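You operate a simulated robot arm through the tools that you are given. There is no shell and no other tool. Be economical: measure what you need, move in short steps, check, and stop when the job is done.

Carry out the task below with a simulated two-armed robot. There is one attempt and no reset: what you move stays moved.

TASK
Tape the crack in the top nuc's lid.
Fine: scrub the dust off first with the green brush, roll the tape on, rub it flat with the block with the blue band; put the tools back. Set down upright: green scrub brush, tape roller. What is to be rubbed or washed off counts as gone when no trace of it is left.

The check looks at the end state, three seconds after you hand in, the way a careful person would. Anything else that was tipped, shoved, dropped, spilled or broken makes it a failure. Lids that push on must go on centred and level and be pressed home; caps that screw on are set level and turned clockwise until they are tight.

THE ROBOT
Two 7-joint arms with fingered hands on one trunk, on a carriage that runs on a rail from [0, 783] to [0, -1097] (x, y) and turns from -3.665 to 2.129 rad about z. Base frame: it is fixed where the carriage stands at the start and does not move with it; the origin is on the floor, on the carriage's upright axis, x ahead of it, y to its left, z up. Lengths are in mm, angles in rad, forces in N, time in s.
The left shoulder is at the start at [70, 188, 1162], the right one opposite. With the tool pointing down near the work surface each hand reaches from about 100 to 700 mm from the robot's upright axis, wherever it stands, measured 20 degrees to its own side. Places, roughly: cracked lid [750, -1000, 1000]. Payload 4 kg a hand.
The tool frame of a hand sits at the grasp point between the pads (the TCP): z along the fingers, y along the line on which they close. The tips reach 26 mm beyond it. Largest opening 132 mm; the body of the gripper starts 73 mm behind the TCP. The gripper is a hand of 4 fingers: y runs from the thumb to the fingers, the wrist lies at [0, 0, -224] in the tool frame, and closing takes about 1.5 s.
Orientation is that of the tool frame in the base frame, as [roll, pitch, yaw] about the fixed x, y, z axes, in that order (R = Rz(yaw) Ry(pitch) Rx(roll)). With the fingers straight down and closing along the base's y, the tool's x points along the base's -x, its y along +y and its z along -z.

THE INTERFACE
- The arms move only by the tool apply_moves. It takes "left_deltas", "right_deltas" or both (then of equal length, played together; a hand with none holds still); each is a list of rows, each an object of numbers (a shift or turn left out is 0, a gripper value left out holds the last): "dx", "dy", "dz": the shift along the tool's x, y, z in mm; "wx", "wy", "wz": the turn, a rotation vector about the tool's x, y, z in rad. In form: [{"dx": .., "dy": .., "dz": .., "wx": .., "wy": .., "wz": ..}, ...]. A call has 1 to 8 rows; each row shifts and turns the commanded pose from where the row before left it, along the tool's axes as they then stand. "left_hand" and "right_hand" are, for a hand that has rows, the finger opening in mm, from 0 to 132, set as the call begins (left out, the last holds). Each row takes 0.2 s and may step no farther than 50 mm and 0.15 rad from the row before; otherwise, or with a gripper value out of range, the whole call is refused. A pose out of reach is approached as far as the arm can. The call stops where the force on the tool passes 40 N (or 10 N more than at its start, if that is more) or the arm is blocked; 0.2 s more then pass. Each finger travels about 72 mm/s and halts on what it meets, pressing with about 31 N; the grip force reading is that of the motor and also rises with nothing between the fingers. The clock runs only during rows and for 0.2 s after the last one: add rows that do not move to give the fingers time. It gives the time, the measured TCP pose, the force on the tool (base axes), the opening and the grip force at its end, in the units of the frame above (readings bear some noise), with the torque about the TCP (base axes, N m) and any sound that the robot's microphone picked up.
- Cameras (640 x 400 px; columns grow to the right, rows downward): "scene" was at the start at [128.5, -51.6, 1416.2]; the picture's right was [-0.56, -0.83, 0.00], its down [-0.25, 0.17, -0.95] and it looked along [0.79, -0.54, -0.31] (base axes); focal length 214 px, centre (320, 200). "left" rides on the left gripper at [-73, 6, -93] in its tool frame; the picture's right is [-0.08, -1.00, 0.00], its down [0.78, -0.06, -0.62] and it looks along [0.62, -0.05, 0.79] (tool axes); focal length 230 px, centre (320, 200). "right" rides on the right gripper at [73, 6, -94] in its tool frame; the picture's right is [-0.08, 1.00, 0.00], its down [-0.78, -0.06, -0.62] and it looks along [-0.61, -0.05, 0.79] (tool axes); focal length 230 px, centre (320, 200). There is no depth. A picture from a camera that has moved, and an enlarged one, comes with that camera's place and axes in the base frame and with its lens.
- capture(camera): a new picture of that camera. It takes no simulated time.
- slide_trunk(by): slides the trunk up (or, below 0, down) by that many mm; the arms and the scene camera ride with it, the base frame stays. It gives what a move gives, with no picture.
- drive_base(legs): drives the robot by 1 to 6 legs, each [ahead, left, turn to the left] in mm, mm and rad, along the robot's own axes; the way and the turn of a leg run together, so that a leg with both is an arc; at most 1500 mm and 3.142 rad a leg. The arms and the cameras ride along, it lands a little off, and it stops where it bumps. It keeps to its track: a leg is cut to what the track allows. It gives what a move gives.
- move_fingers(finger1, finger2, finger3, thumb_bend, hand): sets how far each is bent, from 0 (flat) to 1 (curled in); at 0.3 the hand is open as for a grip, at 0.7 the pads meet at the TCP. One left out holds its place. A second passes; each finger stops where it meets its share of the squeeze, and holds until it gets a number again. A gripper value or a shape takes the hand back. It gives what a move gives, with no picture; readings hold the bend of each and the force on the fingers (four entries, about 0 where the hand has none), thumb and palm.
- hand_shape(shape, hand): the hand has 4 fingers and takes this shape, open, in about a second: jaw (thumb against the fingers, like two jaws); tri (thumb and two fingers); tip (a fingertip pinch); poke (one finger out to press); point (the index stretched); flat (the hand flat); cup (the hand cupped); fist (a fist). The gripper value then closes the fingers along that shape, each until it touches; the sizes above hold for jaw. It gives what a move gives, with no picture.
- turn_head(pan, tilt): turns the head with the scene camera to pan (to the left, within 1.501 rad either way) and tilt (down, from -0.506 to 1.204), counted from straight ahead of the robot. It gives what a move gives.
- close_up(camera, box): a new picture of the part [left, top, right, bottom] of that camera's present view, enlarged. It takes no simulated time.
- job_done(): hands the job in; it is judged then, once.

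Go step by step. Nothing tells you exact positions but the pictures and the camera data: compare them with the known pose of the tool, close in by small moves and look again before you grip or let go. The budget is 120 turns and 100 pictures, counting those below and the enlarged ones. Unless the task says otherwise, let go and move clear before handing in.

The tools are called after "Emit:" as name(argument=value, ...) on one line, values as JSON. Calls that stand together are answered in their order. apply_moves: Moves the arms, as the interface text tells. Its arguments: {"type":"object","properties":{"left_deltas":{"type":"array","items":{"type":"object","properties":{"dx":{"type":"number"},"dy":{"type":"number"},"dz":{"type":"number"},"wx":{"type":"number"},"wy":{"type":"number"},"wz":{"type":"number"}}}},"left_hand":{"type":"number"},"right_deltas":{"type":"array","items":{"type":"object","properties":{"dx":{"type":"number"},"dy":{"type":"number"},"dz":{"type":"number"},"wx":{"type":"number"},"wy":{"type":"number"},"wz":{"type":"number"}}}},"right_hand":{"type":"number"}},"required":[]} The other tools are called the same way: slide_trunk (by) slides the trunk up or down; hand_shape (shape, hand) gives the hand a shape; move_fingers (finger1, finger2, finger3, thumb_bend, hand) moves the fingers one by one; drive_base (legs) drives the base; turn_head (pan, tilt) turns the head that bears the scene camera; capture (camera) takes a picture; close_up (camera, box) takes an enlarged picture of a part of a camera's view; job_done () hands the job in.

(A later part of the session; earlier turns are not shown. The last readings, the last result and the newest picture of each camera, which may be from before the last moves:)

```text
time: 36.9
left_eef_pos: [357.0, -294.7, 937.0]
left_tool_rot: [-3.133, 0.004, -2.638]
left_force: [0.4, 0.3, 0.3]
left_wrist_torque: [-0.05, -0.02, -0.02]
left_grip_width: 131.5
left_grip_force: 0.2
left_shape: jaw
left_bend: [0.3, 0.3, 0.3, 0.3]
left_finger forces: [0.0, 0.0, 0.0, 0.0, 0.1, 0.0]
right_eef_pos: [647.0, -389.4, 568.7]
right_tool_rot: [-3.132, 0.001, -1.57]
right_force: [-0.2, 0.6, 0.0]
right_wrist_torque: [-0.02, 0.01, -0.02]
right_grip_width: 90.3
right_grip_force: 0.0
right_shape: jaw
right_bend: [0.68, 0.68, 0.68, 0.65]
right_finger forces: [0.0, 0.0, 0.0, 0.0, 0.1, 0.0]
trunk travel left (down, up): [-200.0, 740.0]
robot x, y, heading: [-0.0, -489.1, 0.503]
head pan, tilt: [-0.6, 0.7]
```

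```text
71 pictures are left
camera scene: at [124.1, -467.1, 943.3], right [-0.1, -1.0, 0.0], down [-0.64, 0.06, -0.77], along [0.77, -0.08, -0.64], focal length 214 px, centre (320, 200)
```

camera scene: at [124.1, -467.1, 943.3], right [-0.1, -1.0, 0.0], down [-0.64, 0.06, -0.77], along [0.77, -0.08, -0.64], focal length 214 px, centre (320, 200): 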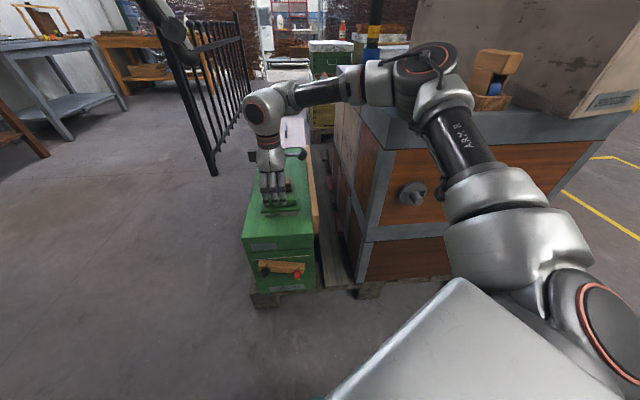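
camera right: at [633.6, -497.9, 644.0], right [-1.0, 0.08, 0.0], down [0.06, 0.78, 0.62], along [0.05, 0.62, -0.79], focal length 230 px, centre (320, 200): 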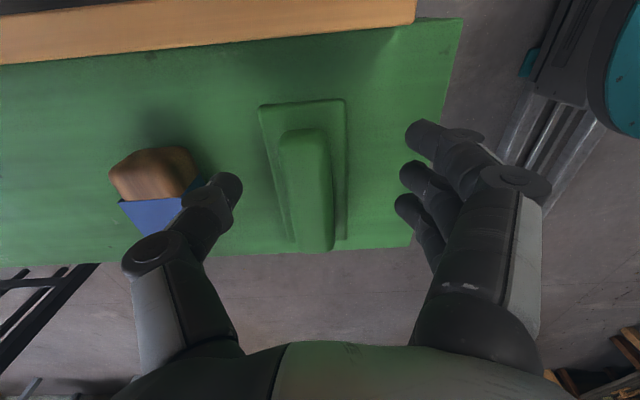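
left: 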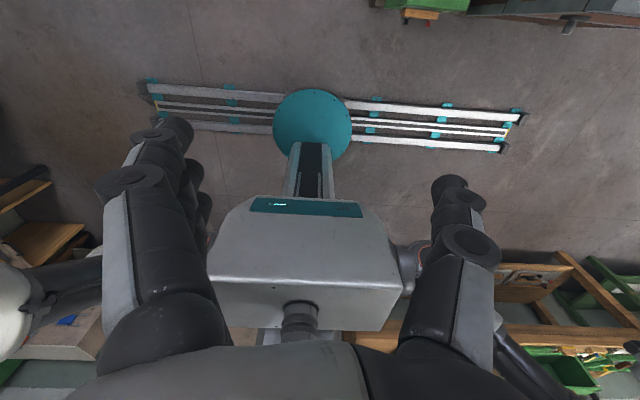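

Emit:
apply_moves(right_deltas=[{}, {}, {}])

Emit:
close_up(camera="scene", box=[330, 30, 530, 180])

```text
time: 37.7
left_eef_pos: [356.4, -293.9, 936.5]
left_tool_rot: [-3.132, 0.008, -2.639]
left_force: [0.7, -0.5, -0.3]
left_wrist_torque: [0.02, -0.02, -0.02]
left_grip_width: 132.1
left_grip_force: 0.0
left_shape: jaw
left_bend: [0.3, 0.3, 0.3, 0.3]
left_finger forces: [0.1, 0.0, 0.0, 0.1, 0.0, 0.0]
right_eef_pos: [645.2, -391.1, 569.6]
right_tool_rot: [-3.132, -0.002, -1.571]
right_force: [-0.2, -0.1, 0.7]
right_wrist_torque: [0.03, 0.01, 0.03]
right_grip_width: 90.6
right_grip_force: 0.1
right_shape: jaw
right_bend: [0.68, 0.68, 0.68, 0.65]
right_finger forces: [0.1, 0.1, 0.0, 0.0, 0.1, 0.0]
trunk travel left (down, up): [-200.0, 740.0]
robot x, y, heading: [-1.7, -485.2, 0.499]
head pan, tilt: [-0.6, 0.7]
```

```text
2.67 times, centred on (430, 105) of scene
camera zoom: at [123.2, -467.0, 942.2], right [-0.1, -1.0, 0.0], down [-0.63, 0.06, -0.77], along [0.77, -0.08, -0.64], focal length 572 px, centre (27, 453)
```

zoom: 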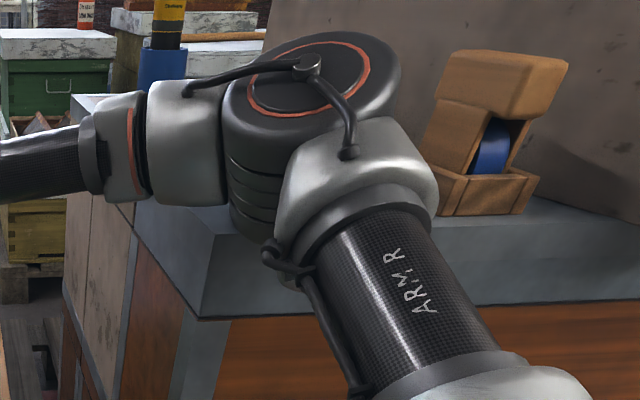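

The right elbow appears to touch the grey box edge, so I raise the trunk right away and will use the left arm for the brush instead.

Emit:
slide_trunk(by=110)

Emit:
apply_moves(right_deltas=[{"dz": -45}, {"dz": -45}, {"dz": -45}, {"dy": 45}, {"dy": 45}, {"dy": 45}])

Emit:
close_up(camera="scene", box=[330, 30, 530, 180])

```text
time: 39.1
left_eef_pos: [363.8, -296.1, 1042.0]
left_tool_rot: [-3.139, -0.001, -2.638]
left_force: [0.5, 0.4, 0.0]
left_wrist_torque: [0.0, 0.0, 0.0]
left_grip_width: 131.8
left_grip_force: 0.0
left_shape: jaw
left_bend: [0.3, 0.3, 0.3, 0.3]
left_finger forces: [0.0, 0.1, 0.1, 0.1, 0.1, 0.0]
right_eef_pos: [648.5, -392.9, 670.6]
right_tool_rot: [-3.142, 0.001, -1.573]
right_force: [-0.8, -0.2, -0.3]
right_wrist_torque: [-0.01, 0.0, -0.02]
right_grip_width: 90.4
right_grip_force: 0.0
right_shape: jaw
right_bend: [0.68, 0.68, 0.68, 0.65]
right_finger forces: [0.1, 0.1, 0.1, 0.0, 0.0, 0.0]
trunk travel left (down, up): [-310.0, 630.0]
robot x, y, heading: [-0.8, -485.1, 0.502]
head pan, tilt: [-0.6, 0.7]
```

```text
time: 40.5
left_eef_pos: [362.6, -295.9, 1044.1]
left_tool_rot: [-3.139, 0.002, -2.64]
left_force: [-0.2, -0.1, 0.0]
left_wrist_torque: [0.01, -0.03, -0.03]
left_grip_width: 132.0
left_grip_force: 0.1
left_shape: jaw
left_bend: [0.3, 0.3, 0.3, 0.3]
left_finger forces: [0.0, 0.0, 0.1, 0.0, 0.0, 0.0]
right_eef_pos: [514.9, -393.2, 806.2]
right_tool_rot: [-3.14, 0.0, -1.572]
right_force: [-0.5, -0.2, -0.3]
right_wrist_torque: [-0.02, 0.03, -0.03]
right_grip_width: 90.3
right_grip_force: 0.2
right_shape: jaw
right_bend: [0.68, 0.68, 0.68, 0.65]
right_finger forces: [0.0, 0.1, 0.0, 0.0, 0.1, 0.0]
trunk travel left (down, up): [-310.0, 630.0]
robot x, y, heading: [0.7, -484.8, 0.5]
head pan, tilt: [-0.6, 0.7]
```

```text
2.67 times, centred on (430, 105) of scene
camera zoom: at [129.4, -469.5, 1051.3], right [-0.1, -1.0, 0.0], down [-0.64, 0.06, -0.77], along [0.76, -0.08, -0.64], focal length 572 px, centre (27, 453)
```

zoom: 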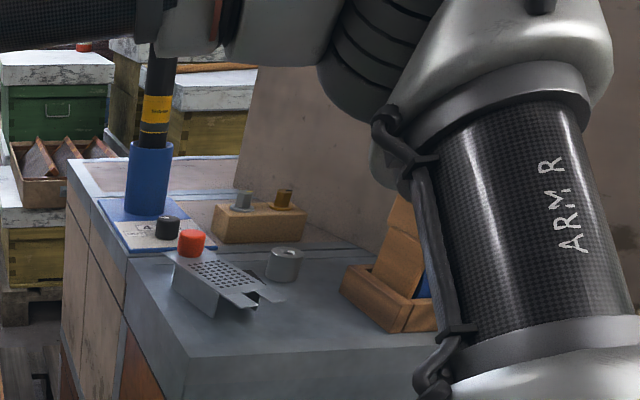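

Nothing was disturbed. I raise the right hand out of the way, turn the robot to the right and place it for the left arm.

Emit:
apply_moves(right_deltas=[{"dz": -45, "dy": 20}, {"dz": -45, "dy": 20}, {"dz": -45, "dy": 20}, {"dz": -45, "dy": 20}])

Emit:
drive_base(legs=[[0, 0, -1.0], [-92, 168, 0]])

Emit:
apply_moves(left_deltas=[{"wz": 0.15}, {"wz": 0.15}, {"wz": 0.15}, {"wz": 0.15}, {"wz": 0.15}, {"wz": 0.15}, {"wz": 0.15}], left_hand=90)

```text
time: 41.5
left_eef_pos: [364.5, -296.0, 1042.8]
left_tool_rot: [-3.14, -0.001, -2.64]
left_force: [0.4, -1.0, 0.2]
left_wrist_torque: [-0.05, 0.02, 0.0]
left_grip_width: 131.7
left_grip_force: 0.0
left_shape: jaw
left_bend: [0.3, 0.3, 0.3, 0.3]
left_finger forces: [0.1, 0.0, 0.1, 0.0, 0.0, 0.0]
right_eef_pos: [441.0, -425.6, 979.9]
right_tool_rot: [3.14, 0.001, -1.573]
right_force: [0.8, 0.7, 0.4]
right_wrist_torque: [0.0, -0.01, -0.03]
right_grip_width: 90.3
right_grip_force: 0.0
right_shape: jaw
right_bend: [0.68, 0.68, 0.68, 0.65]
right_finger forces: [0.1, 0.0, 0.0, 0.0, 0.1, 0.1]
right hand out of reach, approached as far as the arm can: row 3, 4
trunk travel left (down, up): [-310.0, 630.0]
robot x, y, heading: [-0.2, -485.5, 0.499]
head pan, tilt: [-0.6, 0.7]
```

```text
time: 45.6
left_eef_pos: [357.0, -497.5, 1043.4]
left_tool_rot: [-3.139, 0.003, 2.647]
left_force: [-0.8, -0.4, 0.0]
left_wrist_torque: [-0.05, -0.01, 0.01]
left_grip_width: 131.8
left_grip_force: 0.1
left_shape: jaw
left_bend: [0.3, 0.3, 0.3, 0.3]
left_finger forces: [0.1, 0.0, 0.0, 0.1, 0.1, 0.0]
right_eef_pos: [290.5, -632.5, 979.9]
right_tool_rot: [-3.141, -0.002, -2.568]
right_force: [0.1, 0.1, 0.5]
right_wrist_torque: [-0.02, 0.01, 0.01]
right_grip_width: 90.4
right_grip_force: 0.1
right_shape: jaw
right_bend: [0.68, 0.68, 0.68, 0.65]
right_finger forces: [0.0, 0.0, 0.0, 0.1, 0.0, 0.0]
trunk travel left (down, up): [-310.0, 630.0]
robot x, y, heading: [1.4, -299.3, -0.493]
head pan, tilt: [-0.6, 0.7]
```

```text
time: 47.2
left_eef_pos: [356.6, -498.5, 1042.6]
left_tool_rot: [3.141, 0.001, 1.596]
left_force: [0.5, -0.5, 0.8]
left_wrist_torque: [-0.03, 0.02, -0.01]
left_grip_width: 90.4
left_grip_force: 0.1
left_shape: jaw
left_bend: [0.68, 0.68, 0.68, 0.65]
left_finger forces: [0.0, 0.0, 0.1, 0.0, 0.0, 0.1]
right_eef_pos: [291.3, -634.7, 980.8]
right_tool_rot: [-3.141, 0.0, -2.565]
right_force: [0.4, -0.3, 0.1]
right_wrist_torque: [0.03, 0.02, 0.03]
right_grip_width: 90.2
right_grip_force: 0.0
right_shape: jaw
right_bend: [0.68, 0.68, 0.68, 0.65]
right_finger forces: [0.0, 0.0, 0.1, 0.1, 0.0, 0.1]
trunk travel left (down, up): [-310.0, 630.0]
robot x, y, heading: [-1.8, -296.2, -0.495]
head pan, tilt: [-0.6, 0.7]
```

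Emit:
slide_trunk(by=-110)

Emit:
apply_moves(left_deltas=[{"wz": 0.025, "dy": 40}, {"dy": 40, "dx": 15}, {"dy": 40, "dx": 15}, {"dy": 32, "dx": 12, "dz": 30}, {"dy": 32, "dx": 12, "dz": 30}, {"dy": 32, "dx": 12, "dz": 30}, {"dy": 32, "dx": 12, "dz": 30}, {"dy": 32, "dx": 12, "dz": 30}])

Emit:
apply_moves(left_deltas=[{"dy": 12, "dx": 16, "dz": 40}, {"dz": 45}, {"dz": 45}, {"dz": 45}])

Emit:
capture(camera="left")

Emit:
capture(camera="scene")

```text
time: 48.6
left_eef_pos: [355.2, -497.6, 933.3]
left_tool_rot: [3.142, 0.002, 1.598]
left_force: [-1.5, 0.2, -0.4]
left_wrist_torque: [0.02, 0.02, 0.03]
left_grip_width: 90.5
left_grip_force: 0.1
left_shape: jaw
left_bend: [0.68, 0.68, 0.68, 0.65]
left_finger forces: [0.1, 0.1, 0.0, 0.1, 0.0, 0.1]
right_eef_pos: [289.8, -633.0, 869.6]
right_tool_rot: [3.14, -0.002, -2.569]
right_force: [-0.3, 0.0, -0.2]
right_wrist_torque: [0.0, -0.01, -0.01]
right_grip_width: 90.2
right_grip_force: 0.1
right_shape: jaw
right_bend: [0.68, 0.68, 0.68, 0.65]
right_finger forces: [0.0, 0.0, 0.1, 0.0, 0.0, 0.0]
trunk travel left (down, up): [-200.0, 740.0]
robot x, y, heading: [1.9, -296.3, -0.496]
head pan, tilt: [-0.6, 0.7]
```

```text
time: 50.4
left_eef_pos: [639.0, -405.0, 781.4]
left_tool_rot: [3.14, 0.0, 1.574]
left_force: [0.5, 0.5, 0.8]
left_wrist_torque: [-0.01, -0.02, 0.01]
left_grip_width: 90.3
left_grip_force: 0.1
left_shape: jaw
left_bend: [0.68, 0.68, 0.68, 0.65]
left_finger forces: [0.0, 0.0, 0.0, 0.1, 0.0, 0.0]
right_eef_pos: [290.2, -632.9, 869.5]
right_tool_rot: [-3.14, 0.001, -2.568]
right_force: [0.4, 0.6, 0.3]
right_wrist_torque: [-0.03, 0.02, 0.02]
right_grip_width: 90.3
right_grip_force: 0.0
right_shape: jaw
right_bend: [0.68, 0.68, 0.68, 0.65]
right_finger forces: [0.0, 0.0, 0.1, 0.0, 0.0, 0.0]
trunk travel left (down, up): [-200.0, 740.0]
robot x, y, heading: [0.5, -297.3, -0.5]
head pan, tilt: [-0.6, 0.7]
```

```text
time: 51.4
left_eef_pos: [648.8, -390.8, 606.5]
left_tool_rot: [3.141, 0.004, 1.574]
left_force: [-0.2, 0.1, -0.6]
left_wrist_torque: [-0.02, 0.0, 0.01]
left_grip_width: 90.4
left_grip_force: 0.1
left_shape: jaw
left_bend: [0.68, 0.68, 0.68, 0.65]
left_finger forces: [0.0, 0.0, 0.0, 0.0, 0.1, 0.1]
right_eef_pos: [291.9, -633.4, 870.0]
right_tool_rot: [-3.142, 0.001, -2.567]
right_force: [0.4, 0.2, -0.3]
right_wrist_torque: [0.01, 0.01, -0.02]
right_grip_width: 90.4
right_grip_force: 0.0
right_shape: jaw
right_bend: [0.68, 0.68, 0.68, 0.65]
right_finger forces: [0.0, 0.1, 0.0, 0.1, 0.1, 0.1]
trunk travel left (down, up): [-200.0, 740.0]
robot x, y, heading: [-0.8, -295.2, -0.495]
head pan, tilt: [-0.6, 0.7]
```

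```text
68 pictures are left
camera left: at [655.7, -462.7, 700.4], right [-1.0, -0.08, 0.0], down [-0.06, 0.79, 0.61], along [-0.05, 0.61, -0.79], focal length 230 px, centre (320, 200)
```

left: 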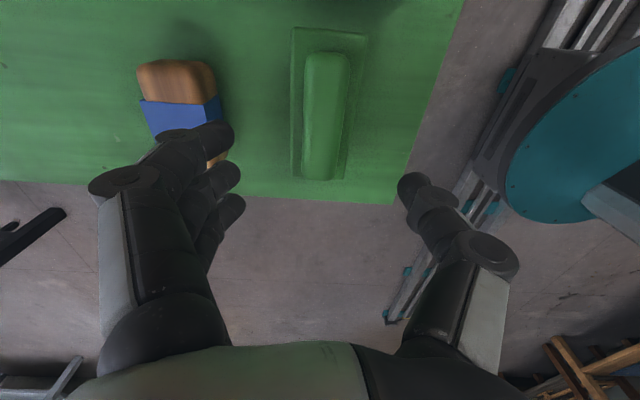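

```text
67 pictures are left
camera scene: at [84.9, -394.8, 941.2], right [-0.89, -0.46, 0.0], down [-0.3, 0.57, -0.76], along [0.35, -0.68, -0.64], focal length 214 px, centre (320, 200)
```

scene: 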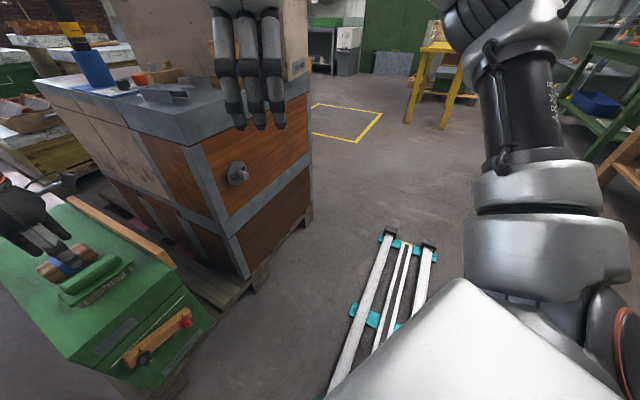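

The left arm reaches. Handle centre ≈[646,-393]. I descend further and check.

Emit:
apply_moves(left_deltas=[{"dz": 35, "dy": -1, "dx": -1}, {"dz": 35, "dy": -1, "dx": -1}])

Emit:
turn_head(pan=0.5, tilt=0.6)

Emit:
capture(camera="left")

Emit:
capture(camera="scene")

```text
time: 52.0
left_eef_pos: [647.2, -392.4, 536.7]
left_tool_rot: [3.142, 0.003, 1.575]
left_force: [0.0, -0.5, -0.4]
left_wrist_torque: [-0.02, 0.01, 0.0]
left_grip_width: 90.3
left_grip_force: 0.0
left_shape: jaw
left_bend: [0.68, 0.68, 0.68, 0.65]
left_finger forces: [0.0, 0.0, 0.0, 0.1, 0.0, 0.0]
right_eef_pos: [290.6, -632.8, 869.1]
right_tool_rot: [3.141, -0.001, -2.566]
right_force: [0.0, 0.7, -0.3]
right_wrist_torque: [-0.02, -0.05, -0.01]
right_grip_width: 90.1
right_grip_force: 0.1
right_shape: jaw
right_bend: [0.68, 0.68, 0.68, 0.65]
right_finger forces: [0.1, 0.0, 0.0, 0.0, 0.1, 0.1]
trunk travel left (down, up): [-200.0, 740.0]
robot x, y, heading: [-2.0, -298.0, -0.493]
head pan, tilt: [-0.6, 0.7]
```

```text
time: 53.4
left_eef_pos: [646.7, -393.5, 538.0]
left_tool_rot: [-3.14, 0.001, 1.574]
left_force: [-0.2, -0.3, -0.8]
left_wrist_torque: [0.0, -0.01, -0.01]
left_grip_width: 90.6
left_grip_force: 0.1
left_shape: jaw
left_bend: [0.68, 0.68, 0.68, 0.65]
left_finger forces: [0.1, 0.0, 0.0, 0.0, 0.1, 0.0]
right_eef_pos: [289.9, -634.4, 869.9]
right_tool_rot: [-3.141, -0.001, -2.568]
right_force: [-0.8, 0.9, 0.5]
right_wrist_torque: [-0.02, 0.01, -0.01]
right_grip_width: 90.5
right_grip_force: 0.2
right_shape: jaw
right_bend: [0.68, 0.68, 0.68, 0.65]
right_finger forces: [0.0, 0.0, 0.0, 0.1, 0.1, 0.1]
trunk travel left (down, up): [-200.0, 740.0]
robot x, y, heading: [3.4, -296.3, -0.494]
head pan, tilt: [0.499, 0.6]
```

```text
66 pictures are left
camera left: at [653.2, -464.9, 630.6], right [-1.0, -0.08, 0.0], down [-0.06, 0.79, 0.61], along [-0.05, 0.61, -0.79], focal length 230 px, centre (320, 200)
```

left: 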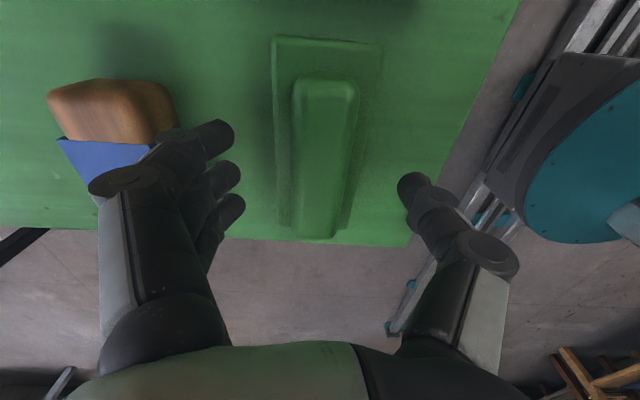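

```text
65 pictures are left
camera scene: at [134.0, -319.0, 949.8], right [0.0, -1.0, 0.0], down [-0.56, 0.0, -0.83], along [0.83, 0.0, -0.56], focal length 214 px, centre (320, 200)
```

scene: 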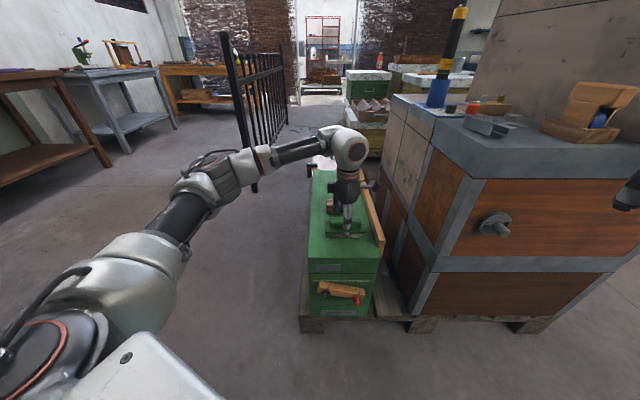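

Emit:
close_up(camera="scene", box=[300, 160, 400, 260])

```text
4.00 times, centred on (350, 210) of scene
camera zoom: at [134.0, -319.0, 949.8], right [0.0, -1.0, 0.0], down [-0.56, 0.0, -0.83], along [0.83, 0.0, -0.56], focal length 858 px, centre (200, 160)
```

zoom: 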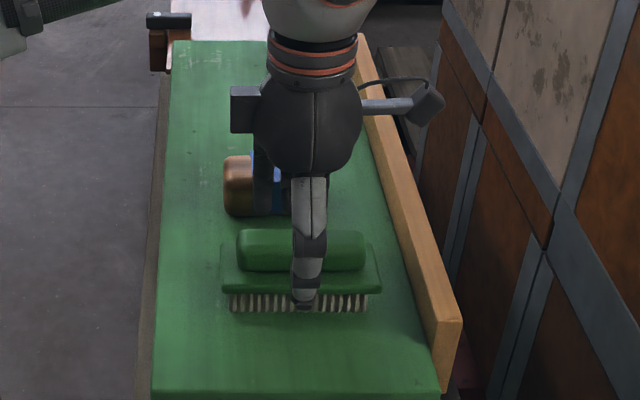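

Fingers straddle the handle, tips just above the plate (surface z≈480, plate top ≈505, handle top ≈535). I close the left hand.

Emit:
apply_moves(left_deltas=[{}, {}, {}, {}, {}, {}, {}, {}], left_hand=0)

Emit:
close_up(camera="scene", box=[300, 160, 400, 260])

Emit:
capture(camera="left")

```text
time: 55.2
left_eef_pos: [646.4, -392.4, 536.9]
left_tool_rot: [3.141, 0.002, 1.574]
left_force: [-0.4, 0.4, -0.9]
left_wrist_torque: [0.01, -0.02, -0.01]
left_grip_width: 26.1
left_grip_force: 31.4
left_shape: jaw
left_bend: [0.73, 0.73, 0.73, 0.7]
left_finger forces: [9.3, 9.2, 9.3, 0.0, 27.9, 0.1]
right_eef_pos: [291.5, -633.9, 870.2]
right_tool_rot: [-3.141, -0.001, -2.565]
right_force: [-0.2, -1.3, 0.5]
right_wrist_torque: [-0.01, 0.01, 0.01]
right_grip_width: 90.3
right_grip_force: 0.0
right_shape: jaw
right_bend: [0.68, 0.68, 0.68, 0.65]
right_finger forces: [0.0, 0.1, 0.0, 0.1, 0.0, 0.0]
trunk travel left (down, up): [-200.0, 740.0]
robot x, y, heading: [-1.6, -297.7, -0.493]
head pan, tilt: [0.499, 0.6]
```

```text
4.00 times, centred on (350, 210) of scene
camera zoom: at [134.1, -318.9, 949.8], right [0.01, -1.0, 0.0], down [-0.57, 0.0, -0.82], along [0.82, 0.0, -0.57], focal length 858 px, centre (200, 160)
```

zoom: 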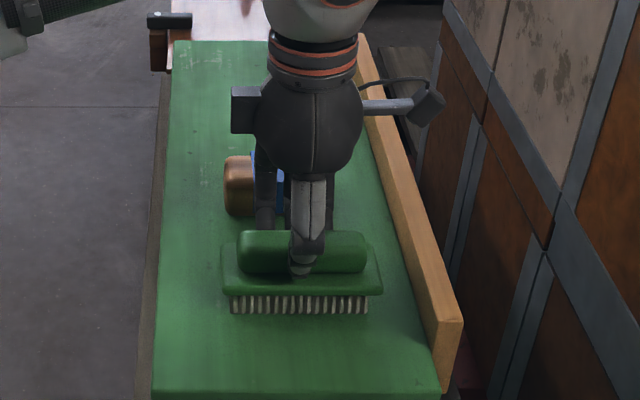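

```text
62 pictures are left
camera left: at [653.3, -464.9, 630.3], right [-1.0, -0.08, 0.0], down [-0.06, 0.79, 0.61], along [-0.05, 0.61, -0.79], focal length 230 px, centre (320, 200)
```

left: 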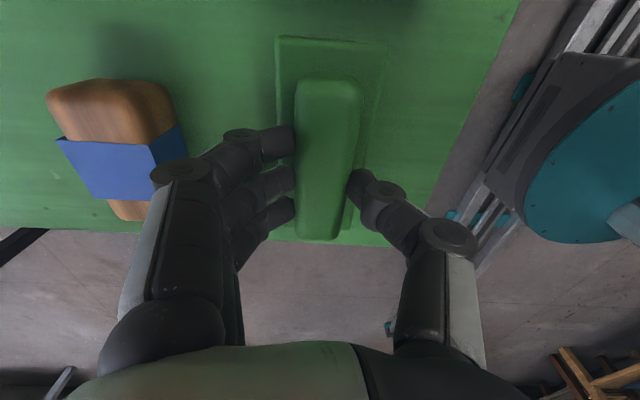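

Solid grip (26 mm). I lift, raise the trunk well above the lid, and drive to the lid.

Emit:
apply_moves(left_deltas=[{"dz": -15}, {"dz": -35}])

Emit:
slide_trunk(by=648)

Emit:
drive_base(legs=[[308, -569, 0]])

Emit:
turn_head(pan=0.45, tilt=0.8)

Emit:
capture(camera="scene")

Emit:
capture(camera="left")

```text
time: 55.8
left_eef_pos: [645.8, -392.5, 586.5]
left_tool_rot: [-3.141, 0.001, 1.575]
left_force: [-0.2, 0.4, -0.6]
left_wrist_torque: [-0.01, -0.02, 0.02]
left_grip_width: 26.4
left_grip_force: 31.6
left_shape: jaw
left_bend: [0.73, 0.73, 0.73, 0.7]
left_finger forces: [9.2, 9.3, 9.3, 0.0, 27.9, 0.0]
right_eef_pos: [291.0, -634.6, 870.2]
right_tool_rot: [3.14, 0.002, -2.569]
right_force: [-0.1, 0.1, 0.4]
right_wrist_torque: [0.01, 0.01, 0.0]
right_grip_width: 90.1
right_grip_force: 0.1
right_shape: jaw
right_bend: [0.68, 0.68, 0.68, 0.65]
right_finger forces: [0.0, 0.0, 0.1, 0.0, 0.0, 0.1]
trunk travel left (down, up): [-200.0, 740.0]
robot x, y, heading: [-1.8, -299.9, -0.495]
head pan, tilt: [0.499, 0.6]
```

```text
refused: 648 is not a number from -400 to 400
```

```text
time: 57.5
left_eef_pos: [647.6, -560.1, 586.6]
left_tool_rot: [-3.133, -0.012, 1.576]
left_force: [0.8, 0.0, -0.4]
left_wrist_torque: [-0.05, 0.01, 0.02]
left_grip_width: 26.4
left_grip_force: 31.2
left_shape: jaw
left_bend: [0.73, 0.73, 0.73, 0.7]
left_finger forces: [9.5, 9.3, 9.2, 0.0, 28.1, 0.0]
right_eef_pos: [291.4, -810.6, 869.4]
right_tool_rot: [3.141, 0.001, -2.568]
right_force: [-0.6, 0.8, 0.8]
right_wrist_torque: [-0.03, 0.01, -0.04]
right_grip_width: 90.1
right_grip_force: 0.1
right_shape: jaw
right_bend: [0.68, 0.68, 0.68, 0.65]
right_finger forces: [0.0, 0.0, 0.1, 0.0, 0.0, 0.0]
trunk travel left (down, up): [-200.0, 740.0]
robot x, y, heading: [-2.6, -472.9, -0.49]
head pan, tilt: [0.499, 0.6]
stopped in leg 1: the force on the tool passed its limit at 327 N (the readings are from after the stop); the commanded pose is now the measured one
```

```text
time: 58.2
left_eef_pos: [648.0, -559.0, 586.8]
left_tool_rot: [-3.134, -0.015, 1.577]
left_force: [-0.1, 0.3, -0.5]
left_wrist_torque: [0.03, 0.0, -0.02]
left_grip_width: 26.2
left_grip_force: 31.1
left_shape: jaw
left_bend: [0.73, 0.73, 0.73, 0.7]
left_finger forces: [9.5, 9.3, 9.3, 0.1, 28.2, 0.1]
right_eef_pos: [292.9, -811.8, 869.2]
right_tool_rot: [3.141, -0.001, -2.568]
right_force: [-0.2, -0.1, 0.1]
right_wrist_torque: [-0.02, -0.01, 0.0]
right_grip_width: 90.2
right_grip_force: 0.1
right_shape: jaw
right_bend: [0.68, 0.68, 0.68, 0.65]
right_finger forces: [0.0, 0.0, 0.0, 0.0, 0.1, 0.0]
trunk travel left (down, up): [-200.0, 740.0]
robot x, y, heading: [0.0, -474.0, -0.486]
head pan, tilt: [0.45, 0.799]
```

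```text
61 pictures are left
camera scene: at [126.5, -499.7, 933.0], right [-0.04, -1.0, 0.0], down [-0.72, 0.03, -0.7], along [0.7, -0.03, -0.72], focal length 214 px, centre (320, 200)
```

scene: 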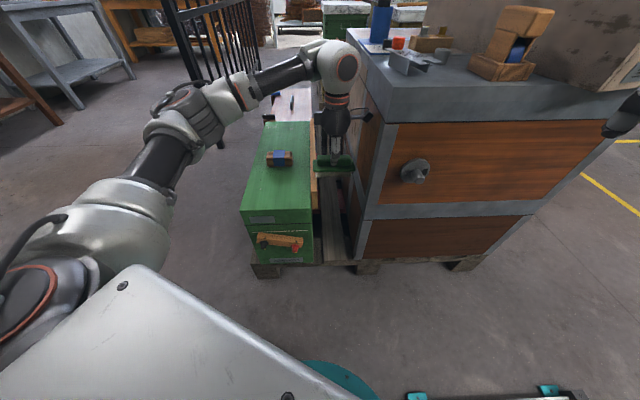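

```text
60 pictures are left
camera left: at [655.6, -633.3, 678.7], right [-1.0, -0.08, 0.01], down [-0.06, 0.78, 0.63], along [-0.06, 0.63, -0.78], focal length 230 px, centre (320, 200)
```

left: 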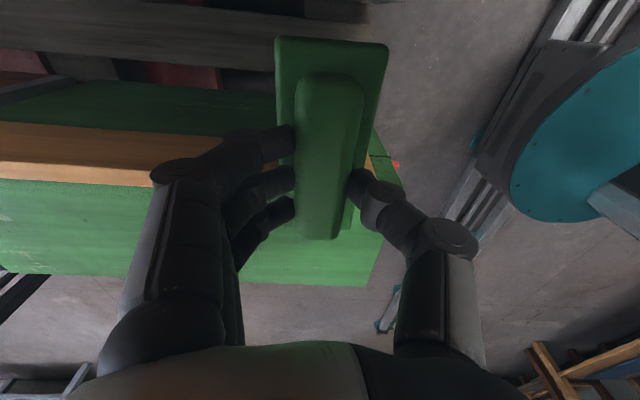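

The slide was refused and the drive ran into the side of the grey hive—I back off and inspect for damage.

Emit:
drive_base(legs=[[-40, 75, 0]])

Emit:
capture(camera="scene")

```text
time: 59.3
left_eef_pos: [647.8, -473.0, 587.6]
left_tool_rot: [-3.133, -0.015, 1.579]
left_force: [0.5, -0.4, -1.2]
left_wrist_torque: [-0.03, -0.02, 0.03]
left_grip_width: 26.2
left_grip_force: 30.8
left_shape: jaw
left_bend: [0.73, 0.73, 0.73, 0.7]
left_finger forces: [9.4, 9.3, 9.3, 0.0, 28.1, 0.0]
right_eef_pos: [292.1, -725.6, 870.5]
right_tool_rot: [3.139, -0.001, -2.568]
right_force: [0.7, -0.2, 0.0]
right_wrist_torque: [-0.02, 0.02, 0.02]
right_grip_width: 90.1
right_grip_force: 0.0
right_shape: jaw
right_bend: [0.68, 0.68, 0.68, 0.65]
right_finger forces: [0.1, 0.1, 0.0, 0.1, 0.0, 0.0]
trunk travel left (down, up): [-200.0, 740.0]
robot x, y, heading: [-1.2, -389.5, -0.493]
head pan, tilt: [0.45, 0.799]
```

```text
59 pictures are left
camera scene: at [126.4, -414.4, 933.0], right [-0.04, -1.0, 0.0], down [-0.72, 0.03, -0.7], along [0.7, -0.03, -0.72], focal length 214 px, centre (320, 200)
```

scene: 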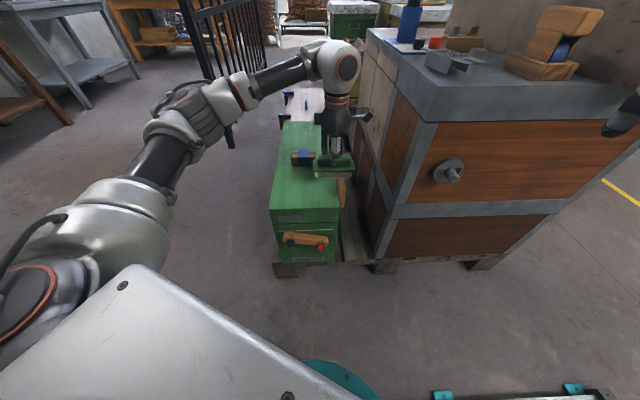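

Nothing looks displaced. Now I raise the trunk in two permitted slides.

Emit:
slide_trunk(by=400)

Emit:
slide_trunk(by=248)

```text
time: 63.1
left_eef_pos: [647.8, -475.8, 986.7]
left_tool_rot: [-3.134, -0.014, 1.578]
left_force: [-0.4, -0.6, -1.1]
left_wrist_torque: [-0.02, -0.01, 0.02]
left_grip_width: 26.1
left_grip_force: 31.3
left_shape: jaw
left_bend: [0.73, 0.73, 0.73, 0.7]
left_finger forces: [9.4, 9.3, 9.3, 0.0, 28.2, 0.0]
right_eef_pos: [292.4, -726.8, 1268.6]
right_tool_rot: [-3.142, 0.0, -2.568]
right_force: [-0.4, -0.8, 0.0]
right_wrist_torque: [-0.02, 0.0, 0.0]
right_grip_width: 90.4
right_grip_force: 0.0
right_shape: jaw
right_bend: [0.68, 0.68, 0.68, 0.65]
right_finger forces: [0.1, 0.0, 0.0, 0.0, 0.0, 0.0]
trunk travel left (down, up): [-600.0, 340.0]
robot x, y, heading: [1.3, -394.0, -0.49]
head pan, tilt: [0.45, 0.799]
```

```text
time: 65.7
left_eef_pos: [648.0, -473.9, 1234.7]
left_tool_rot: [-3.132, -0.013, 1.578]
left_force: [-0.7, 0.2, -0.8]
left_wrist_torque: [-0.02, -0.03, -0.02]
left_grip_width: 26.1
left_grip_force: 30.3
left_shape: jaw
left_bend: [0.73, 0.73, 0.73, 0.7]
left_finger forces: [9.5, 9.3, 9.3, 0.1, 28.1, 0.0]
right_eef_pos: [291.8, -726.4, 1516.3]
right_tool_rot: [3.141, 0.0, -2.568]
right_force: [-0.3, -0.6, -0.2]
right_wrist_torque: [0.03, 0.03, 0.03]
right_grip_width: 90.5
right_grip_force: 0.0
right_shape: jaw
right_bend: [0.68, 0.68, 0.68, 0.65]
right_finger forces: [0.0, 0.0, 0.0, 0.0, 0.0, 0.1]
trunk travel left (down, up): [-848.0, 92.0]
robot x, y, heading: [-2.3, -389.6, -0.492]
head pan, tilt: [0.45, 0.799]
```

Emit:
drive_base(legs=[[270, -503, 0]])

Emit:
capture(camera="scene")

Emit:
capture(camera="left")

```text
time: 69.0
left_eef_pos: [648.4, -1041.2, 1234.9]
left_tool_rot: [-3.135, -0.012, 1.582]
left_force: [-0.3, 0.6, -1.8]
left_wrist_torque: [-0.02, 0.0, 0.0]
left_grip_width: 26.3
left_grip_force: 31.4
left_shape: jaw
left_bend: [0.73, 0.73, 0.73, 0.7]
left_finger forces: [9.5, 9.3, 9.3, 0.0, 28.1, 0.0]
right_eef_pos: [293.6, -1293.7, 1518.1]
right_tool_rot: [3.139, 0.001, -2.562]
right_force: [-0.1, 0.3, 0.1]
right_wrist_torque: [-0.04, -0.01, 0.0]
right_grip_width: 90.6
right_grip_force: 0.0
right_shape: jaw
right_bend: [0.68, 0.68, 0.68, 0.65]
right_finger forces: [0.0, 0.0, 0.1, 0.0, 0.0, 0.0]
trunk travel left (down, up): [-848.0, 92.0]
robot x, y, heading: [-0.2, -960.3, -0.487]
head pan, tilt: [0.45, 0.799]
```

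```text
58 pictures are left
camera scene: at [126.7, -983.0, 1581.0], right [-0.04, -1.0, 0.0], down [-0.72, 0.03, -0.7], along [0.7, -0.03, -0.72], focal length 214 px, centre (320, 200)
```

scene: 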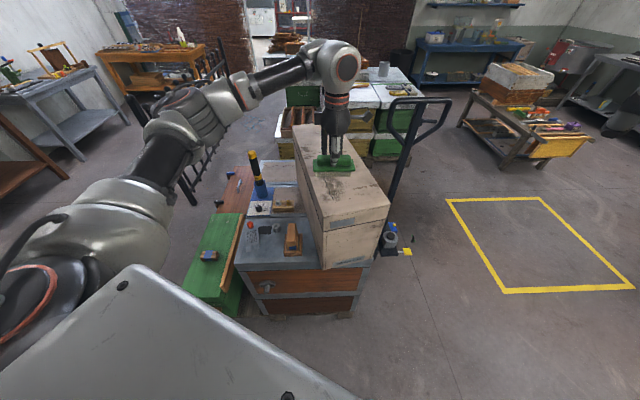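

```text
57 pictures are left
camera left: at [656.5, -1114.7, 1326.9], right [-1.0, -0.09, 0.01], down [-0.06, 0.78, 0.63], along [-0.06, 0.62, -0.78], focal length 230 px, centre (320, 200)
```

left: 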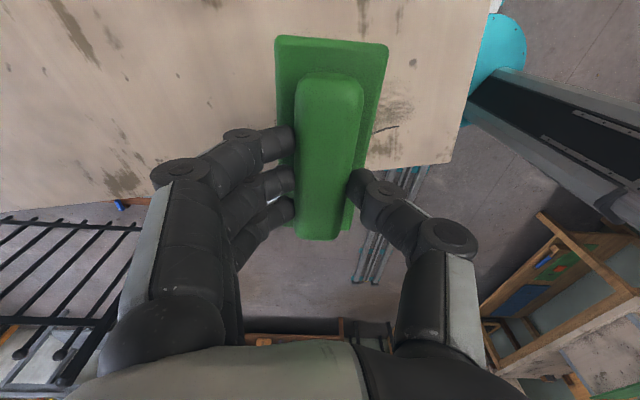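

The brush hovers over the dusty patch. I zoom to locate the crack and lid edges precisely.

Emit:
close_up(camera="scene", box=[280, 110, 400, 230])

```text
3.33 times, centred on (340, 170) of scene
camera zoom: at [126.7, -983.0, 1581.0], right [-0.04, -1.0, 0.0], down [-0.72, 0.03, -0.7], along [0.7, -0.03, -0.72], focal length 715 px, centre (253, 300)
```

zoom: 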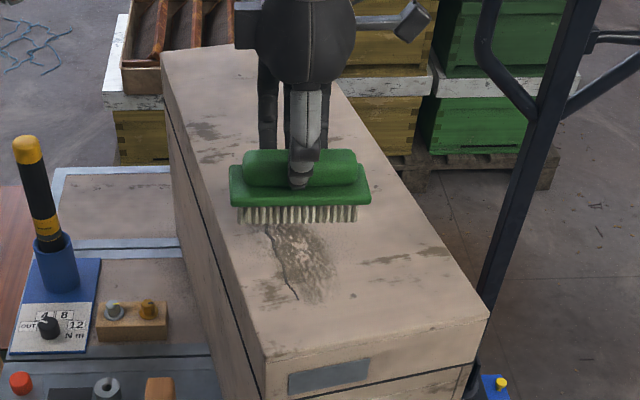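

Lid is yawed ~12°, crack parallel to its left edge. I level the hand slightly and descend until the bristles touch.

Emit:
apply_moves(left_deltas=[{"wx": -0.0076, "wy": -0.013}, {"dz": 40}, {"dz": 6}, {"dz": 4}, {}])

Emit:
apply_moves(left_deltas=[{"dz": 3}, {}])

Emit:
close_up(camera="scene", box=[300, 140, 370, 190])

```text
time: 70.2
left_eef_pos: [648.6, -1041.9, 1186.4]
left_tool_rot: [-3.141, -0.001, 1.582]
left_force: [-0.2, -0.8, 5.1]
left_wrist_torque: [0.01, -0.09, -0.02]
left_grip_width: 26.0
left_grip_force: 30.7
left_shape: jaw
left_bend: [0.73, 0.73, 0.73, 0.7]
left_finger forces: [9.8, 9.6, 9.5, 0.0, 29.4, 0.0]
right_eef_pos: [293.0, -1296.2, 1516.5]
right_tool_rot: [3.139, 0.001, -2.563]
right_force: [0.0, -0.2, 0.9]
right_wrist_torque: [0.01, 0.0, 0.01]
right_grip_width: 90.3
right_grip_force: 0.1
right_shape: jaw
right_bend: [0.68, 0.68, 0.68, 0.65]
right_finger forces: [0.0, 0.2, 0.0, 0.1, 0.1, 0.0]
trunk travel left (down, up): [-848.0, 92.0]
robot x, y, heading: [1.6, -961.6, -0.481]
head pan, tilt: [0.45, 0.799]
```

```text
time: 70.8
left_eef_pos: [647.3, -1042.1, 1184.5]
left_tool_rot: [3.137, 0.001, 1.581]
left_force: [5.1, -0.9, 23.5]
left_wrist_torque: [-0.02, -0.2, 0.03]
left_grip_width: 26.8
left_grip_force: 31.0
left_shape: jaw
left_bend: [0.73, 0.73, 0.73, 0.71]
left_finger forces: [12.4, 12.4, 12.4, 0.1, 32.1, 0.0]
right_eef_pos: [290.9, -1296.8, 1518.0]
right_tool_rot: [3.14, 0.001, -2.561]
right_force: [0.5, 0.3, 0.0]
right_wrist_torque: [0.02, 0.01, -0.02]
right_grip_width: 90.3
right_grip_force: 0.0
right_shape: jaw
right_bend: [0.68, 0.68, 0.68, 0.65]
right_finger forces: [0.0, 0.0, 0.0, 0.0, 0.0, 0.1]
trunk travel left (down, up): [-848.0, 92.0]
robot x, y, heading: [-2.5, -957.7, -0.486]
head pan, tilt: [0.45, 0.799]
```

```text
8.00 times, centred on (335, 165) of scene
camera zoom: at [124.2, -984.7, 1581.5], right [-0.04, -1.0, 0.0], down [-0.72, 0.03, -0.7], along [0.7, -0.03, -0.72], focal length 1716 px, centre (200, 480)
```

zoom: 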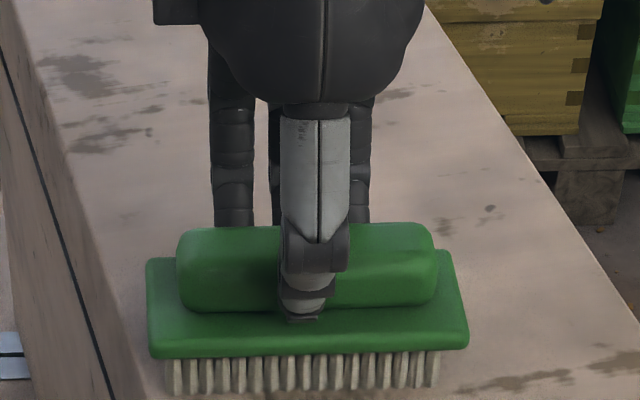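

Contact at TCP z≈1186. I ease the pressure a little and scrub along the crack.

Emit:
apply_moves(left_deltas=[{"dz": -1.5}, {"dy": -25}, {"dy": -25}, {"dy": -25}, {"dy": -15}])

Emit:
close_up(camera="scene", box=[280, 110, 400, 230])

```text
time: 72.0
left_eef_pos: [556.9, -1044.0, 1185.6]
left_tool_rot: [-3.141, -0.001, 1.582]
left_force: [12.4, 0.3, 26.7]
left_wrist_torque: [-0.05, -0.5, 0.03]
left_grip_width: 28.2
left_grip_force: 30.9
left_shape: jaw
left_bend: [0.73, 0.73, 0.73, 0.71]
left_finger forces: [13.9, 13.7, 13.9, 0.0, 28.8, 0.1]
right_eef_pos: [292.0, -1295.6, 1516.9]
right_tool_rot: [3.139, 0.002, -2.563]
right_force: [-0.4, 1.0, -0.2]
right_wrist_torque: [0.01, -0.04, 0.0]
right_grip_width: 90.1
right_grip_force: 0.0
right_shape: jaw
right_bend: [0.68, 0.68, 0.68, 0.65]
right_finger forces: [0.1, 0.0, 0.1, 0.1, 0.0, 0.0]
trunk travel left (down, up): [-848.0, 92.0]
robot x, y, heading: [-0.0, -962.9, -0.488]
head pan, tilt: [0.45, 0.799]
```

```text
3.33 times, centred on (340, 170) of scene
camera zoom: at [125.3, -984.3, 1581.1], right [-0.04, -1.0, 0.0], down [-0.72, 0.03, -0.7], along [0.7, -0.03, -0.72], focal length 715 px, centre (253, 300)
```

zoom: 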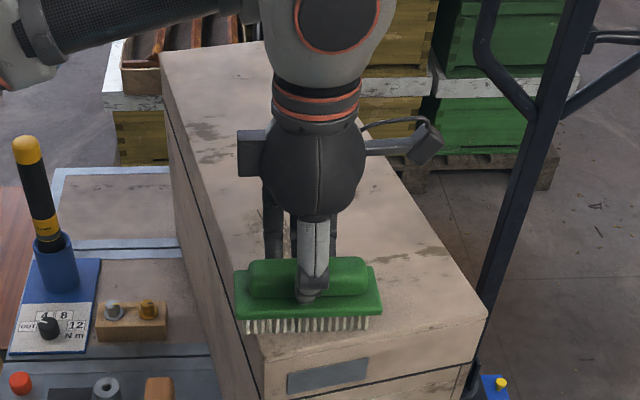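

Emit:
apply_moves(left_deltas=[{"dz": -1}, {"dy": 25}, {"dy": 25}, {"dy": 25}, {"dy": 25}, {"dy": 25}, {"dy": 20}])

Emit:
close_up(camera="scene", box=[280, 110, 400, 230])

```text
time: 73.5
left_eef_pos: [702.9, -1040.8, 1184.9]
left_tool_rot: [-3.14, 0.0, 1.582]
left_force: [-2.2, 0.6, 5.5]
left_wrist_torque: [0.01, 0.05, 0.0]
left_grip_width: 28.6
left_grip_force: 30.9
left_shape: jaw
left_bend: [0.74, 0.73, 0.73, 0.71]
left_finger forces: [9.7, 9.6, 9.5, 0.1, 31.4, 0.0]
right_eef_pos: [292.7, -1296.0, 1516.7]
right_tool_rot: [3.139, 0.003, -2.562]
right_force: [0.2, -0.2, -0.6]
right_wrist_torque: [0.07, -0.02, 0.0]
right_grip_width: 90.4
right_grip_force: 0.1
right_shape: jaw
right_bend: [0.68, 0.68, 0.68, 0.65]
right_finger forces: [0.1, 0.0, 0.0, 0.0, 0.0, 0.1]
trunk travel left (down, up): [-848.0, 92.0]
robot x, y, heading: [1.4, -958.5, -0.491]
head pan, tilt: [0.45, 0.799]
```

```text
3.33 times, centred on (340, 170) of scene
camera zoom: at [125.4, -985.0, 1581.0], right [-0.04, -1.0, 0.0], down [-0.72, 0.03, -0.7], along [0.7, -0.03, -0.72], focal length 715 px, centre (253, 300)
```

zoom: 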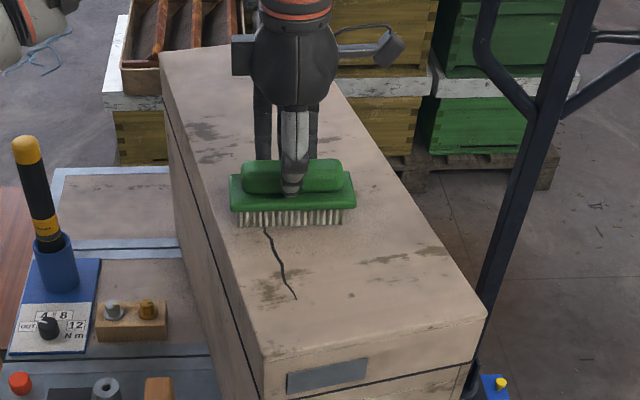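

Dust is mostly gone. A few more strokes, shifted slightly left and right.

Emit:
apply_moves(left_deltas=[{"dy": -28, "dz": 0.5, "dx": 4}, {"dy": -28, "dx": 4}, {"dy": -28}, {"dy": -28}, {"dy": -28}, {"dy": 28}, {"dy": 28}, {"dy": 28}])

Emit:
apply_moves(left_deltas=[{"dy": 28, "dx": -12}, {"dy": 28, "dx": -10}, {"dy": -28}, {"dy": -28}, {"dy": -28}, {"dy": -28}, {"dy": -28}, {}])

Emit:
apply_moves(left_deltas=[{"dy": 28, "dx": 4}, {"dy": 28, "dx": 4}, {"dy": 28, "dx": 4}, {"dy": 28, "dx": 2}, {"dy": 28}, {"dz": -30}, {"dz": -40}])

Emit:
close_up(camera="scene", box=[300, 130, 380, 215])

```text
time: 75.3
left_eef_pos: [647.0, -1033.9, 1185.1]
left_tool_rot: [-3.14, -0.002, 1.581]
left_force: [-2.8, 1.2, 6.5]
left_wrist_torque: [0.01, 0.06, -0.01]
left_grip_width: 28.0
left_grip_force: 31.0
left_shape: jaw
left_bend: [0.73, 0.73, 0.73, 0.71]
left_finger forces: [9.7, 9.8, 9.8, 0.0, 32.4, 0.0]
right_eef_pos: [292.2, -1295.4, 1517.3]
right_tool_rot: [3.141, 0.002, -2.562]
right_force: [-0.3, 0.0, 0.5]
right_wrist_torque: [0.0, 0.03, 0.0]
right_grip_width: 90.4
right_grip_force: 0.0
right_shape: jaw
right_bend: [0.68, 0.68, 0.68, 0.65]
right_finger forces: [0.0, 0.1, 0.0, 0.0, 0.1, 0.0]
trunk travel left (down, up): [-848.0, 92.0]
robot x, y, heading: [0.8, -958.7, -0.487]
head pan, tilt: [0.45, 0.799]
```

```text
time: 77.2
left_eef_pos: [562.2, -1056.8, 1184.9]
left_tool_rot: [3.141, 0.0, 1.58]
left_force: [3.4, 0.1, 13.6]
left_wrist_torque: [0.0, -0.17, 0.05]
left_grip_width: 28.1
left_grip_force: 31.3
left_shape: jaw
left_bend: [0.73, 0.73, 0.73, 0.71]
left_finger forces: [11.4, 11.5, 11.4, 0.1, 30.9, 0.0]
right_eef_pos: [292.7, -1294.9, 1518.1]
right_tool_rot: [3.138, 0.003, -2.561]
right_force: [0.4, 0.3, 0.0]
right_wrist_torque: [0.02, -0.02, -0.01]
right_grip_width: 90.5
right_grip_force: 0.0
right_shape: jaw
right_bend: [0.68, 0.68, 0.68, 0.65]
right_finger forces: [0.1, 0.1, 0.0, 0.0, 0.0, 0.0]
trunk travel left (down, up): [-848.0, 92.0]
robot x, y, heading: [-0.3, -964.3, -0.486]
head pan, tilt: [0.45, 0.799]
```

```text
time: 78.8
left_eef_pos: [702.4, -1042.7, 1253.0]
left_tool_rot: [3.141, -0.002, 1.581]
left_force: [0.1, 0.4, -0.9]
left_wrist_torque: [0.04, -0.02, -0.01]
left_grip_width: 27.6
left_grip_force: 31.2
left_shape: jaw
left_bend: [0.73, 0.73, 0.73, 0.71]
left_finger forces: [9.9, 9.9, 10.0, 0.0, 29.8, 0.1]
right_eef_pos: [291.8, -1297.1, 1516.9]
right_tool_rot: [3.14, 0.003, -2.562]
right_force: [-0.5, 0.1, -0.5]
right_wrist_torque: [0.03, -0.02, 0.03]
right_grip_width: 90.4
right_grip_force: 0.1
right_shape: jaw
right_bend: [0.68, 0.68, 0.68, 0.65]
right_finger forces: [0.0, 0.0, 0.0, 0.0, 0.0, 0.1]
trunk travel left (down, up): [-848.0, 92.0]
robot x, y, heading: [0.4, -959.3, -0.484]
head pan, tilt: [0.45, 0.799]
```

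```text
4.71 times, centred on (340, 172) of scene
camera zoom: at [124.6, -985.2, 1581.0], right [-0.04, -1.0, 0.0], down [-0.72, 0.03, -0.7], along [0.7, -0.03, -0.72], focal length 1009 px, centre (226, 329)
```

zoom: 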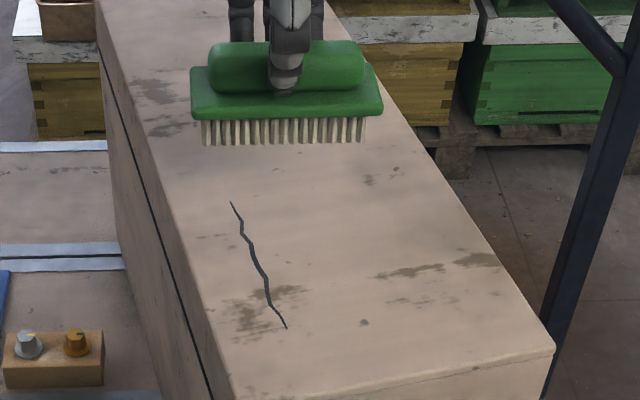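

Emit:
close_up(camera="scene", box=[320, 165, 360, 205])

```text
10.00 times, centred on (340, 185) of scene
camera zoom: at [124.6, -985.2, 1581.0], right [-0.04, -1.0, 0.0], down [-0.72, 0.03, -0.7], along [0.7, -0.03, -0.72], focal length 2145 px, centre (120, 350)
```

zoom: 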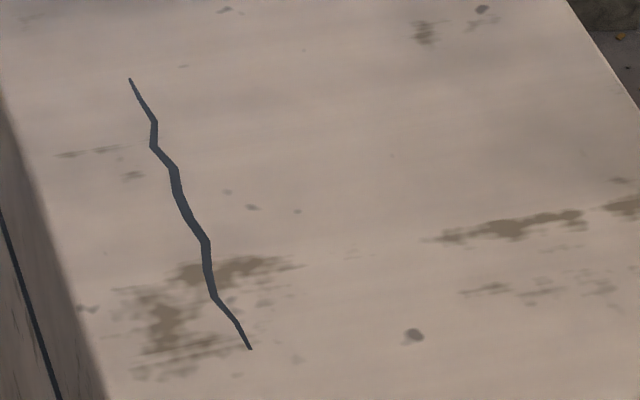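

The remaining marks are the lid's own grain stains; dust is off. I carry the brush back over its place.

Emit:
apply_moves(left_deltas=[{"dy": -28}, {"dy": -28}])

Emit:
drive_base(legs=[[-311, 587, 0]])

```text
time: 79.3
left_eef_pos: [646.0, -1042.6, 1253.1]
left_tool_rot: [3.141, -0.002, 1.58]
left_force: [0.3, 1.4, -0.5]
left_wrist_torque: [0.0, -0.02, 0.01]
left_grip_width: 27.8
left_grip_force: 31.3
left_shape: jaw
left_bend: [0.73, 0.73, 0.73, 0.71]
left_finger forces: [9.8, 9.9, 10.1, 0.1, 29.8, 0.0]
right_eef_pos: [290.4, -1295.7, 1517.5]
right_tool_rot: [3.14, 0.001, -2.561]
right_force: [0.4, 0.7, -0.4]
right_wrist_torque: [0.0, -0.01, 0.0]
right_grip_width: 90.2
right_grip_force: 0.1
right_shape: jaw
right_bend: [0.68, 0.68, 0.68, 0.65]
right_finger forces: [0.0, 0.0, 0.1, 0.0, 0.0, 0.0]
trunk travel left (down, up): [-848.0, 92.0]
robot x, y, heading: [-1.3, -961.6, -0.486]
head pan, tilt: [0.45, 0.799]
```

```text
time: 83.0
left_eef_pos: [647.7, -386.1, 1252.8]
left_tool_rot: [3.141, -0.003, 1.574]
left_force: [-0.8, -1.2, -0.3]
left_wrist_torque: [-0.02, 0.01, -0.01]
left_grip_width: 27.8
left_grip_force: 31.2
left_shape: jaw
left_bend: [0.73, 0.73, 0.73, 0.71]
left_finger forces: [9.8, 9.9, 9.9, 0.1, 29.8, 0.1]
right_eef_pos: [291.6, -637.1, 1516.7]
right_tool_rot: [3.137, 0.002, -2.57]
right_force: [-0.9, -0.7, -0.1]
right_wrist_torque: [0.03, -0.04, 0.02]
right_grip_width: 90.3
right_grip_force: 0.0
right_shape: jaw
right_bend: [0.68, 0.68, 0.68, 0.65]
right_finger forces: [0.0, 0.0, 0.0, 0.0, 0.0, 0.0]
trunk travel left (down, up): [-848.0, 92.0]
robot x, y, heading: [-2.6, -301.9, -0.49]
head pan, tilt: [0.45, 0.799]
```

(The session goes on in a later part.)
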